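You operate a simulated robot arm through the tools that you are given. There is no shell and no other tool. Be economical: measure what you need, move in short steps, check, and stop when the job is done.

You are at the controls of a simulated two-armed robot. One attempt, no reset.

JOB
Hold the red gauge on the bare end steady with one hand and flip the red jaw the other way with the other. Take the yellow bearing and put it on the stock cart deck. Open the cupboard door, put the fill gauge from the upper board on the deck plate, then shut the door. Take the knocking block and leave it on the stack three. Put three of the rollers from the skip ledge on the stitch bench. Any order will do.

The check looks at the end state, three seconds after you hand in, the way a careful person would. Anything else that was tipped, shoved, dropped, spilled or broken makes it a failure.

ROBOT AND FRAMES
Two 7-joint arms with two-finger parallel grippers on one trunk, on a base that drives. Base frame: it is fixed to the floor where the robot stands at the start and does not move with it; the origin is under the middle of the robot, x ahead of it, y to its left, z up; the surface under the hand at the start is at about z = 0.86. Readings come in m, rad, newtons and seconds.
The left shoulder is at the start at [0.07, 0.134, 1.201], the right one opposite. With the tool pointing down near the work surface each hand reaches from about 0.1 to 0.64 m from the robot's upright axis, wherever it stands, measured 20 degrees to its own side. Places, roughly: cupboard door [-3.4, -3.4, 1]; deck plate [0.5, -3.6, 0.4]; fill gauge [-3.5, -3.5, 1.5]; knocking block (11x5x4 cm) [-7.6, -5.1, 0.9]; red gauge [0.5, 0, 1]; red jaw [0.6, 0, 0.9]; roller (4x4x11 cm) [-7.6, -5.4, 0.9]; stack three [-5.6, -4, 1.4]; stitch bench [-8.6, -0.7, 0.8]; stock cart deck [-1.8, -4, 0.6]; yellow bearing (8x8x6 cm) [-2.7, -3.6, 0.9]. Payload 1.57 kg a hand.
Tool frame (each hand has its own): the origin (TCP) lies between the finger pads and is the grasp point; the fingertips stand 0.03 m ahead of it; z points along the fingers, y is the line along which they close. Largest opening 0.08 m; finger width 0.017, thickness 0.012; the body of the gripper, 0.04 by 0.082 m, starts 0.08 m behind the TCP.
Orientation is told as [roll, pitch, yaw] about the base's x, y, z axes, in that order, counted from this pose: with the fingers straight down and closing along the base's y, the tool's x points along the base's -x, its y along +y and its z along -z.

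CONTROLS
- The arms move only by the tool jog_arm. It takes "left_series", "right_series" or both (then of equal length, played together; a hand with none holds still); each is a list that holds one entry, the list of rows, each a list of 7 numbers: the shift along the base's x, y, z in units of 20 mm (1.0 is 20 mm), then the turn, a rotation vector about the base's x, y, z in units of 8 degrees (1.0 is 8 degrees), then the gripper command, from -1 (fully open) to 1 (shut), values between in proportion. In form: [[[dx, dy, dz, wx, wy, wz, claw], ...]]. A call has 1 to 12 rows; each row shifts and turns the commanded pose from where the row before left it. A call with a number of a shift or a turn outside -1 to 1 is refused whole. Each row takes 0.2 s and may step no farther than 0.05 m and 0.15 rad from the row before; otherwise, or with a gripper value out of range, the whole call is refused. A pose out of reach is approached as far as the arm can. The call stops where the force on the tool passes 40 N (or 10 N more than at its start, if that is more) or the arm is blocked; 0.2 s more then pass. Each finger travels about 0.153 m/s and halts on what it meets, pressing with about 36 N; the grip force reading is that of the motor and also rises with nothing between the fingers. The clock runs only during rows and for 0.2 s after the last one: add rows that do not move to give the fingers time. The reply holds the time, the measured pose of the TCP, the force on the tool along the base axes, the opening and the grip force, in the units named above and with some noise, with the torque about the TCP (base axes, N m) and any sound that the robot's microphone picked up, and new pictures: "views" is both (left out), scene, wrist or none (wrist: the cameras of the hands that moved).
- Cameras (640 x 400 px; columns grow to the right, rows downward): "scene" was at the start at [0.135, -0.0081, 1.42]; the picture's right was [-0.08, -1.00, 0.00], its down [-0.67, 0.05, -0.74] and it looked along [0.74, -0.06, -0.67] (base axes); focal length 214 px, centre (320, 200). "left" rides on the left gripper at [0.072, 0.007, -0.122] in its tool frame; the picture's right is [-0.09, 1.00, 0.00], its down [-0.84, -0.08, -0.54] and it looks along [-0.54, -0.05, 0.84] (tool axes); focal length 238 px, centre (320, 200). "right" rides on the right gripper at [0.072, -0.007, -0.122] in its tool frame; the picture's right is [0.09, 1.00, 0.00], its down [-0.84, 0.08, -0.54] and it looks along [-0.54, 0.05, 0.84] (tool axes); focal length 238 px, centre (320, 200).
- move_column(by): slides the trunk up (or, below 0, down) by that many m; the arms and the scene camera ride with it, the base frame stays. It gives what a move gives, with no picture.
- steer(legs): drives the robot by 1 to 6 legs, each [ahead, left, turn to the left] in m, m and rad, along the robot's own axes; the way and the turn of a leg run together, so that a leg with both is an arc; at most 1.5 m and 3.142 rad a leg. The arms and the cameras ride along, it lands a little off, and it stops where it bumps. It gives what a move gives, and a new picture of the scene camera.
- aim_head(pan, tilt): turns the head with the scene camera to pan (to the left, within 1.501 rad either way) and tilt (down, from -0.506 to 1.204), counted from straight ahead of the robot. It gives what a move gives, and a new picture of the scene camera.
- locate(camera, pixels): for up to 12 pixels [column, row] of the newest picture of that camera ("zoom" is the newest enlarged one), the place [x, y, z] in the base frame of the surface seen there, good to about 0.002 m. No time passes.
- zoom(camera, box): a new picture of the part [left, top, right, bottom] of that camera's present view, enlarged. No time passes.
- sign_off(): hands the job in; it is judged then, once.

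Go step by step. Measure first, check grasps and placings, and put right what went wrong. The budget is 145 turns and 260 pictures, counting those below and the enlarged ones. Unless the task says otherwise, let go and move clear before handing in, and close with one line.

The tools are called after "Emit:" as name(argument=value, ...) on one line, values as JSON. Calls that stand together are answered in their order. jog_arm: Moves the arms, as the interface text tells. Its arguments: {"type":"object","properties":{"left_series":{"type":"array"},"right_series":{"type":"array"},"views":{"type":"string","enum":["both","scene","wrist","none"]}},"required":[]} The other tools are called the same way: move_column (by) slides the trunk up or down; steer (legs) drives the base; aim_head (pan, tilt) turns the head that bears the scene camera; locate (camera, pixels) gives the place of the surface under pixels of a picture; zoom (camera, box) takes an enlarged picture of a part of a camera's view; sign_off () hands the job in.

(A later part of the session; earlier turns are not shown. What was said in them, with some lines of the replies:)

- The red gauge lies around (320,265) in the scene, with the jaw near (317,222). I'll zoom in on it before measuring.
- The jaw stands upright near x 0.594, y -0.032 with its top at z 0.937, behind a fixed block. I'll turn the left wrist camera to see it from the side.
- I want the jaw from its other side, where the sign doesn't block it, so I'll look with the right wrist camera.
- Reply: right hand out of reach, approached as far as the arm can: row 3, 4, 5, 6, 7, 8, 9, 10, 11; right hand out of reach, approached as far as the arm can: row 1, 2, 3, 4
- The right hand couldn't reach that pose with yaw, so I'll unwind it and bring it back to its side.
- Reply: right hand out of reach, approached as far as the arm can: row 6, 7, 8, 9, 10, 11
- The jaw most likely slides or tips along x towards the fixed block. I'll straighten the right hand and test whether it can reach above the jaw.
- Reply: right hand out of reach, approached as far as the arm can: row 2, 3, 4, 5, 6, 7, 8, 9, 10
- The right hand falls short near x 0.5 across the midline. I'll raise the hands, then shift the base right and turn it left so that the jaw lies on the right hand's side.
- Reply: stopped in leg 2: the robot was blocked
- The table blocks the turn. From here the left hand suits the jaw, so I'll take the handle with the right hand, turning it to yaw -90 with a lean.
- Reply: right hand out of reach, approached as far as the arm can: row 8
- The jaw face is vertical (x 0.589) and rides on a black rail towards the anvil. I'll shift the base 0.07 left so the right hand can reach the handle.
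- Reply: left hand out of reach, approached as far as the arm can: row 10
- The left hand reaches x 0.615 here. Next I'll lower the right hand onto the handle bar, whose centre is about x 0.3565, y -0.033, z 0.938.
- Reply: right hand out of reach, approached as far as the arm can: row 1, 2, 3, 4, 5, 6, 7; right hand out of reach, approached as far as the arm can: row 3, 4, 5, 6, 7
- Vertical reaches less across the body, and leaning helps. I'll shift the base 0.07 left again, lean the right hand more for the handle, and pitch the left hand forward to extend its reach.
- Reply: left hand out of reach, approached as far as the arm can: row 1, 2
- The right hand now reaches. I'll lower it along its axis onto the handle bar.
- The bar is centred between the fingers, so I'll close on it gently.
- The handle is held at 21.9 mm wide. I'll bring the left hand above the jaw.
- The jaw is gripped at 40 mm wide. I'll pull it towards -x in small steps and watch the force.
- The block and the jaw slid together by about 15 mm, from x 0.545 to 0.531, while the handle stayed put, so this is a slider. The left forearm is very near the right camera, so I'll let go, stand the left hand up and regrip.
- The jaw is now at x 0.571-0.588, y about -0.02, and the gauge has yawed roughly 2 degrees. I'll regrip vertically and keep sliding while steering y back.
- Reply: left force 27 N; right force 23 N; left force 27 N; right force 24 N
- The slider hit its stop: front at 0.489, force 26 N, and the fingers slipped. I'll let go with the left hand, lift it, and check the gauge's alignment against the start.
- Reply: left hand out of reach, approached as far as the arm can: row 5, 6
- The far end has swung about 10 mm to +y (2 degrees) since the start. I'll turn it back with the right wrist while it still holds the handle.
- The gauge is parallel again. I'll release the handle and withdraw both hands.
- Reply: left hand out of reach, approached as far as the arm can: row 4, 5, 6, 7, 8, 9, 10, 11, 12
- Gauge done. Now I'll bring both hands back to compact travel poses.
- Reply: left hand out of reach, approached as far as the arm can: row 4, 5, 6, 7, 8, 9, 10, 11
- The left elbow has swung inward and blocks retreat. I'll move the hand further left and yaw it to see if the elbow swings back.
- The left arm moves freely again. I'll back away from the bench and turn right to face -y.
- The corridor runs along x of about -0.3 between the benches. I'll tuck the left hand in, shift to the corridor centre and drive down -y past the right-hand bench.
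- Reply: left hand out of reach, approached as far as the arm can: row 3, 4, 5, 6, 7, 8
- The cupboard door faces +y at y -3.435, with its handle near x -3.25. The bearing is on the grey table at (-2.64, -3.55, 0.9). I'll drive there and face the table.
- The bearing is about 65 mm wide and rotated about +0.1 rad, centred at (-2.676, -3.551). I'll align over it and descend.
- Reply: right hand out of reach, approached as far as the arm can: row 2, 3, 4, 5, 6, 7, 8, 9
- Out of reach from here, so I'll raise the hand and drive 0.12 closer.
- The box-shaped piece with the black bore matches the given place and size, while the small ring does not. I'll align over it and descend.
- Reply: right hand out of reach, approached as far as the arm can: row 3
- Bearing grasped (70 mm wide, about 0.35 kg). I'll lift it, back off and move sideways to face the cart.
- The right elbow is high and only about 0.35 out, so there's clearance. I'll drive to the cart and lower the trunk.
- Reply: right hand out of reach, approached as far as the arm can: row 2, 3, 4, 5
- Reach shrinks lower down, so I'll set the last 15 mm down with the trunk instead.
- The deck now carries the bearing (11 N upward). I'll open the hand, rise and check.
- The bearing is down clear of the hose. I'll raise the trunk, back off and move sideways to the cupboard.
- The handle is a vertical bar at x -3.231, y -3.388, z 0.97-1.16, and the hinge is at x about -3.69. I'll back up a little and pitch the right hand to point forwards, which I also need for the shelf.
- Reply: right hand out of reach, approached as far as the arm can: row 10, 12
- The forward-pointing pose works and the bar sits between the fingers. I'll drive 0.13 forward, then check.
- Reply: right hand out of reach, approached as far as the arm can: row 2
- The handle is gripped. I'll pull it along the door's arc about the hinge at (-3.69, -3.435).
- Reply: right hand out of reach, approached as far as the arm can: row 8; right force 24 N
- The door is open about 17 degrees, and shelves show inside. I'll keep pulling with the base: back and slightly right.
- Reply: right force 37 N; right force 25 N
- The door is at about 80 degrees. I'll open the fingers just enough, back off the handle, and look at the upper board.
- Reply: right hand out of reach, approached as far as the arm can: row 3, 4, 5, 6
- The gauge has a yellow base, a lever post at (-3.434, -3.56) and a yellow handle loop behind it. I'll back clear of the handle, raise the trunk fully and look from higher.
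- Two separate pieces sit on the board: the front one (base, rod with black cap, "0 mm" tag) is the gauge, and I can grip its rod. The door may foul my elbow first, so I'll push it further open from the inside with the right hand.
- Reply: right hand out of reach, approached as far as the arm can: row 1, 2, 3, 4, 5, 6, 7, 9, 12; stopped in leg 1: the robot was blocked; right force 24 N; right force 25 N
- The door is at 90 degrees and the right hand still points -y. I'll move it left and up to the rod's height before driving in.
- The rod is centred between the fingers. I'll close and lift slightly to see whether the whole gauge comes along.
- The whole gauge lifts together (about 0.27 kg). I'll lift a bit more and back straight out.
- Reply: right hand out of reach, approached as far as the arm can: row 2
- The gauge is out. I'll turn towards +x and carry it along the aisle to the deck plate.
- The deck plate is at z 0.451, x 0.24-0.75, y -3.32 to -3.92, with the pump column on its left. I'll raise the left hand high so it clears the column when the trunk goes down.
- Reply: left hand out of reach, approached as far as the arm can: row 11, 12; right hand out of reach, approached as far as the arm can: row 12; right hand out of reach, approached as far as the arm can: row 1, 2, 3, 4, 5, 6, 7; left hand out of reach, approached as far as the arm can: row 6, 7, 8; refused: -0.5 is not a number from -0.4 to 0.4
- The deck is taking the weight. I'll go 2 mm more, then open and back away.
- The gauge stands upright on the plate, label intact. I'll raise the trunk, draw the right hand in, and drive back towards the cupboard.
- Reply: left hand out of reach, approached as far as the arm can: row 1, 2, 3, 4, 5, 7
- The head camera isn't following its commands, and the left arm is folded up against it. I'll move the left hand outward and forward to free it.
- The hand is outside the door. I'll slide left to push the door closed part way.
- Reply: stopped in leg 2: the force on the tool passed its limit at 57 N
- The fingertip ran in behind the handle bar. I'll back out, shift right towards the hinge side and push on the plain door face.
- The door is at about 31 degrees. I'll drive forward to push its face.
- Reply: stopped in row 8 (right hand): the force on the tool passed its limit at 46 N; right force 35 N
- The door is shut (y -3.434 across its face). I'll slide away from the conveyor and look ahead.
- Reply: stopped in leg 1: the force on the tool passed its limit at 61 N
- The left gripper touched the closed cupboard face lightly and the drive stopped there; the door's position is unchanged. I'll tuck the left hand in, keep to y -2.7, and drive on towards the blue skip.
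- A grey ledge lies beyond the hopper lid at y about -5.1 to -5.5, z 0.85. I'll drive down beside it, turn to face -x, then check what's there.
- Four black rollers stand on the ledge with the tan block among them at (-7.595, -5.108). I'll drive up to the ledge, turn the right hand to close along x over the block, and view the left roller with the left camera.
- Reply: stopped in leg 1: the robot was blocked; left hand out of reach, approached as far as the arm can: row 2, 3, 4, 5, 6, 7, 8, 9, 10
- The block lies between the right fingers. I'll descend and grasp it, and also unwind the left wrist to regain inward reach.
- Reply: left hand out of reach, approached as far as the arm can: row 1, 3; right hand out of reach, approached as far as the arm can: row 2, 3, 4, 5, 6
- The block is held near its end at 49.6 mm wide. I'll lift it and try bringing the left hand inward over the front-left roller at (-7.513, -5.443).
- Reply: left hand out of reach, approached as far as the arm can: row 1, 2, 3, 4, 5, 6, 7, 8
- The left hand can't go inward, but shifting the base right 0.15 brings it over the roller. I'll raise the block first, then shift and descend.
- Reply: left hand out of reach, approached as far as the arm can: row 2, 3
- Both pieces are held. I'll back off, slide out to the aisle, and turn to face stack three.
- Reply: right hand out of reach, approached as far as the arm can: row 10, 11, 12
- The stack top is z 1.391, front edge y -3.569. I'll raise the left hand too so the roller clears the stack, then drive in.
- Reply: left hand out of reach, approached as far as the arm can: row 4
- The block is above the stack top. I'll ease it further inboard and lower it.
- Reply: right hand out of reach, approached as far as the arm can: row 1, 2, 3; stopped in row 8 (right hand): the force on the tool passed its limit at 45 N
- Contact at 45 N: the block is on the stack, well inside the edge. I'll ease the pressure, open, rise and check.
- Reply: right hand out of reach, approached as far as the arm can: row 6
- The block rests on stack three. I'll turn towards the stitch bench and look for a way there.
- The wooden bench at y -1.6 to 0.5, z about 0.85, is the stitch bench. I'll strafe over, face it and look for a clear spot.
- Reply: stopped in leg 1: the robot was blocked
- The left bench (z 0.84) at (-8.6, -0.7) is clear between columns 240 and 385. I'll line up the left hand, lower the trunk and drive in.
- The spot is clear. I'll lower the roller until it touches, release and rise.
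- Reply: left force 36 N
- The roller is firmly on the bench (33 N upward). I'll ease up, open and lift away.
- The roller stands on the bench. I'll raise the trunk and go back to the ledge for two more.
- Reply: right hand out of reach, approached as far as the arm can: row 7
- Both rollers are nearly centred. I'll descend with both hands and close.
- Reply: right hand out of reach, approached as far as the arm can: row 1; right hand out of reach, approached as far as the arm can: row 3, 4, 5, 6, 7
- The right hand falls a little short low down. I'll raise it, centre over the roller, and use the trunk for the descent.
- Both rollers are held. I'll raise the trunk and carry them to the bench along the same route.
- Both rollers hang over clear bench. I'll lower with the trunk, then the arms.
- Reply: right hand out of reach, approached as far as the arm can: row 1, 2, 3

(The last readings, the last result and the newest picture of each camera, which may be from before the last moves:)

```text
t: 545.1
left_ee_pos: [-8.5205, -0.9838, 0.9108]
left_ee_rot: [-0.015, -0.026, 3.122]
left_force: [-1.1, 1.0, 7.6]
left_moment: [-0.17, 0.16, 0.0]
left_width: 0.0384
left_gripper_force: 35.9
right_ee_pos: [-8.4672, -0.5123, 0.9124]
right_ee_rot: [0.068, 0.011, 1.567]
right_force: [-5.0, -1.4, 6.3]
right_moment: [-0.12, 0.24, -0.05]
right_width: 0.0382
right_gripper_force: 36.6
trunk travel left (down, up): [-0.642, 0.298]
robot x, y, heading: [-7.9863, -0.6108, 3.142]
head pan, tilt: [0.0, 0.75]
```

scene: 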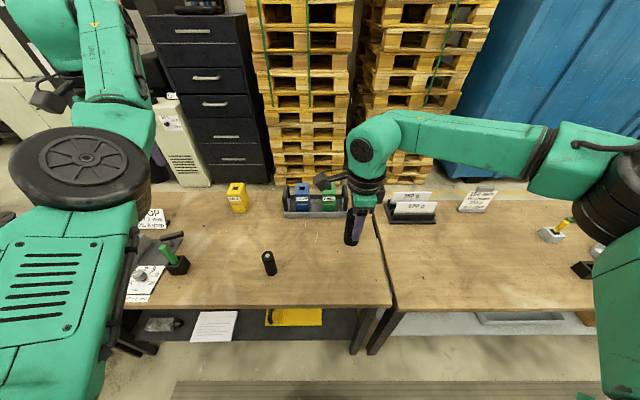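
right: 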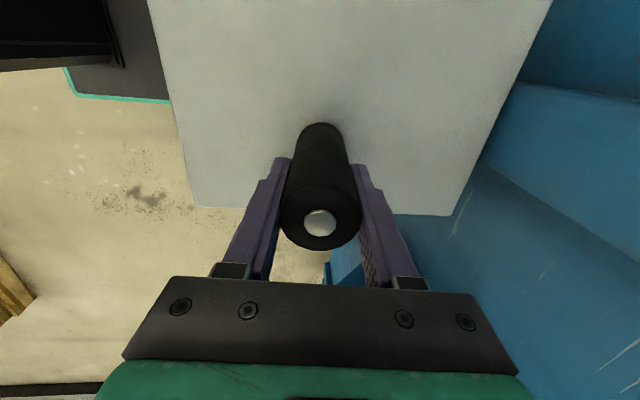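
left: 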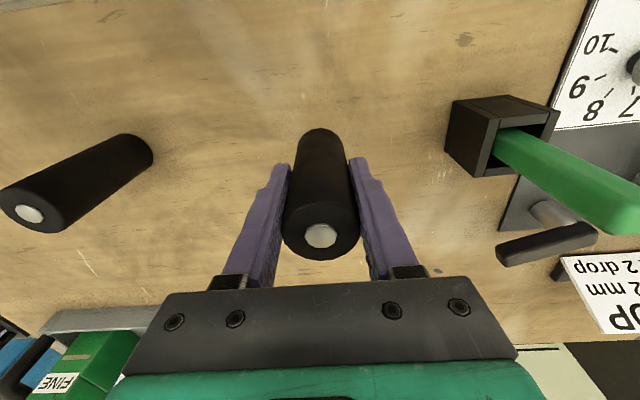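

Both rollers touch the bench lightly. I'll open both hands part way and rise straight up.

Emit:
jog_arm(left_series=[[[0, 0, 0, 0, 0, 0, 0.2], [0, 0, 0, 0, 0, 0, -0.5], [0, 0, 0, 0, 0, 0, -0.5], [0, 0, 1, 0, 0, 0, -0.5], [0, 0, 1, 0, 0, 0, -0.5], [0, 0, 1, 0, 0, 0, -0.5], [0, 0, 1, 0, 0, 0, -0.5], [0, 0, 1, 0, 0, 0, -0.5], [0, 0, 1, 0, 0, 0, -0.5], [0, 0, 1, 0, 0, 0, -0.5], [0, 0, 1, 0, 0, 0, -0.5], [0, 0, 0, 0, 0, 0, -0.5]]], right_series=[[[0, 0, 0, 0, 0, 0, 0.2], [0, 0, 0, 0, 0, 0, -0.5], [0, 0, 0, 0, 0, 0, -0.5], [0, 0, 1, 0, 0, 0, -0.5], [0, 0, 1, 0, 0, 0, -0.5], [0, 0, 1, 0, 0, 0, -0.5], [0, 0, 1, 0, 0, 0, -0.5], [0, 0, 1, 0, 0, 0, -0.5], [0, 0, 1, 0, 0, 0, -0.5], [0, 0, 1, 0, 0, 0, -0.5], [0, 0, 1, 0, 0, 0, -0.5], [0, 0, 0, 0, 0, 0, -0.5]]], views="wrist")

Emit:
steer(legs=[[-0.35, 0, 0]])

```text
t: 547.7
left_ee_pos: [-8.5197, -0.9837, 1.0716]
left_ee_rot: [-0.018, -0.02, 3.121]
left_force: [-0.6, -1.4, -0.4]
left_moment: [-0.02, -0.02, 0.02]
left_width: 0.06
left_gripper_force: 0.1
right_ee_pos: [-8.4571, -0.4881, 1.0653]
right_ee_rot: [0.067, 0.008, 1.567]
right_force: [0.4, 0.2, -0.4]
right_moment: [0.0, -0.02, 0.0]
right_width: 0.0601
right_gripper_force: 0.0
right hand out of reach, approached as far as the arm can: row 8, 9, 10, 11
trunk travel left (down, up): [-0.642, 0.298]
robot x, y, heading: [-7.9869, -0.6152, 3.135]
head pan, tilt: [0.0, 0.75]
```

right: 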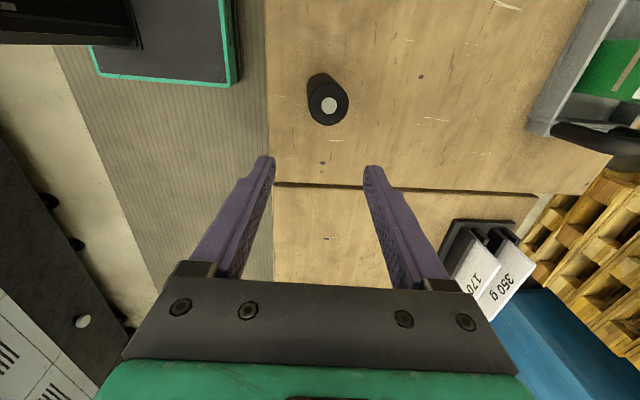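
left: 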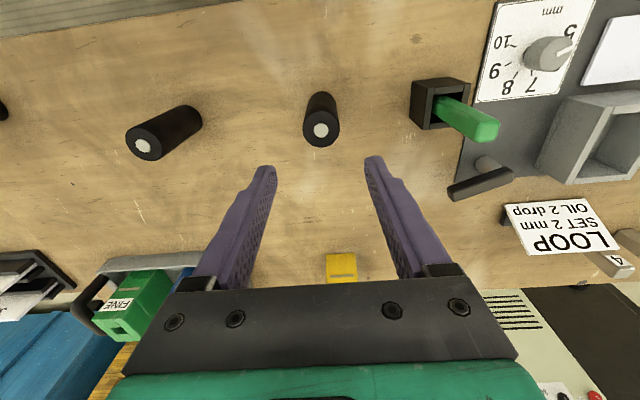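

```text
t: 550.0
left_ee_pos: [-8.1649, -0.9885, 1.0703]
left_ee_rot: [-0.018, -0.023, 3.123]
left_force: [0.2, -0.2, -0.2]
left_moment: [-0.02, -0.01, 0.0]
left_width: 0.0602
left_gripper_force: 0.0
right_ee_pos: [-8.1036, -0.4904, 1.0658]
right_ee_rot: [0.066, 0.008, 1.571]
right_force: [-0.3, -0.6, -0.7]
right_moment: [0.0, 0.02, 0.02]
right_width: 0.0603
right_gripper_force: 0.0
trunk travel left (down, up): [-0.642, 0.298]
robot x, y, heading: [-7.6347, -0.6123, -3.142]
head pan, tilt: [0.0, 0.75]
```

scene: 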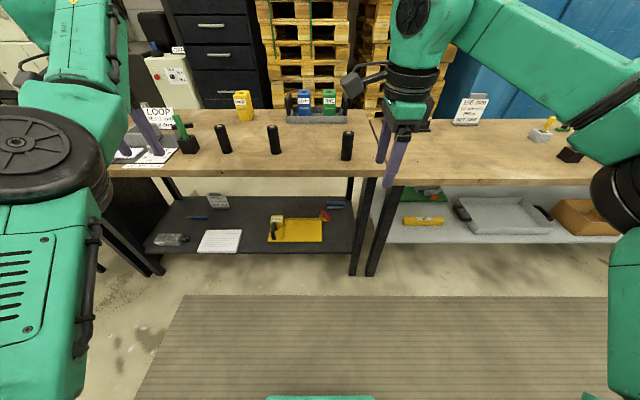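

All three rollers stand on the stitch bench, at pixels (223,138), (274,138) and (347,145). The other four placings were checked as I made them and both hands are clear, so I'm handing in.

Emit:
sign_off()

```text
The job is handed in.
```

All five jobs are done and handed in: red jaw slid to its other stop, bearing on the cart deck, fill gauge on the deck plate with the cupboard shut, block on stack three, and three rollers on the stitch bench; the red gauge turned about 2° while I slid the jaw and I turned it back to within a few mm, and the left gripper bumped the shut cupboard front once while driving (the door stayed shut).
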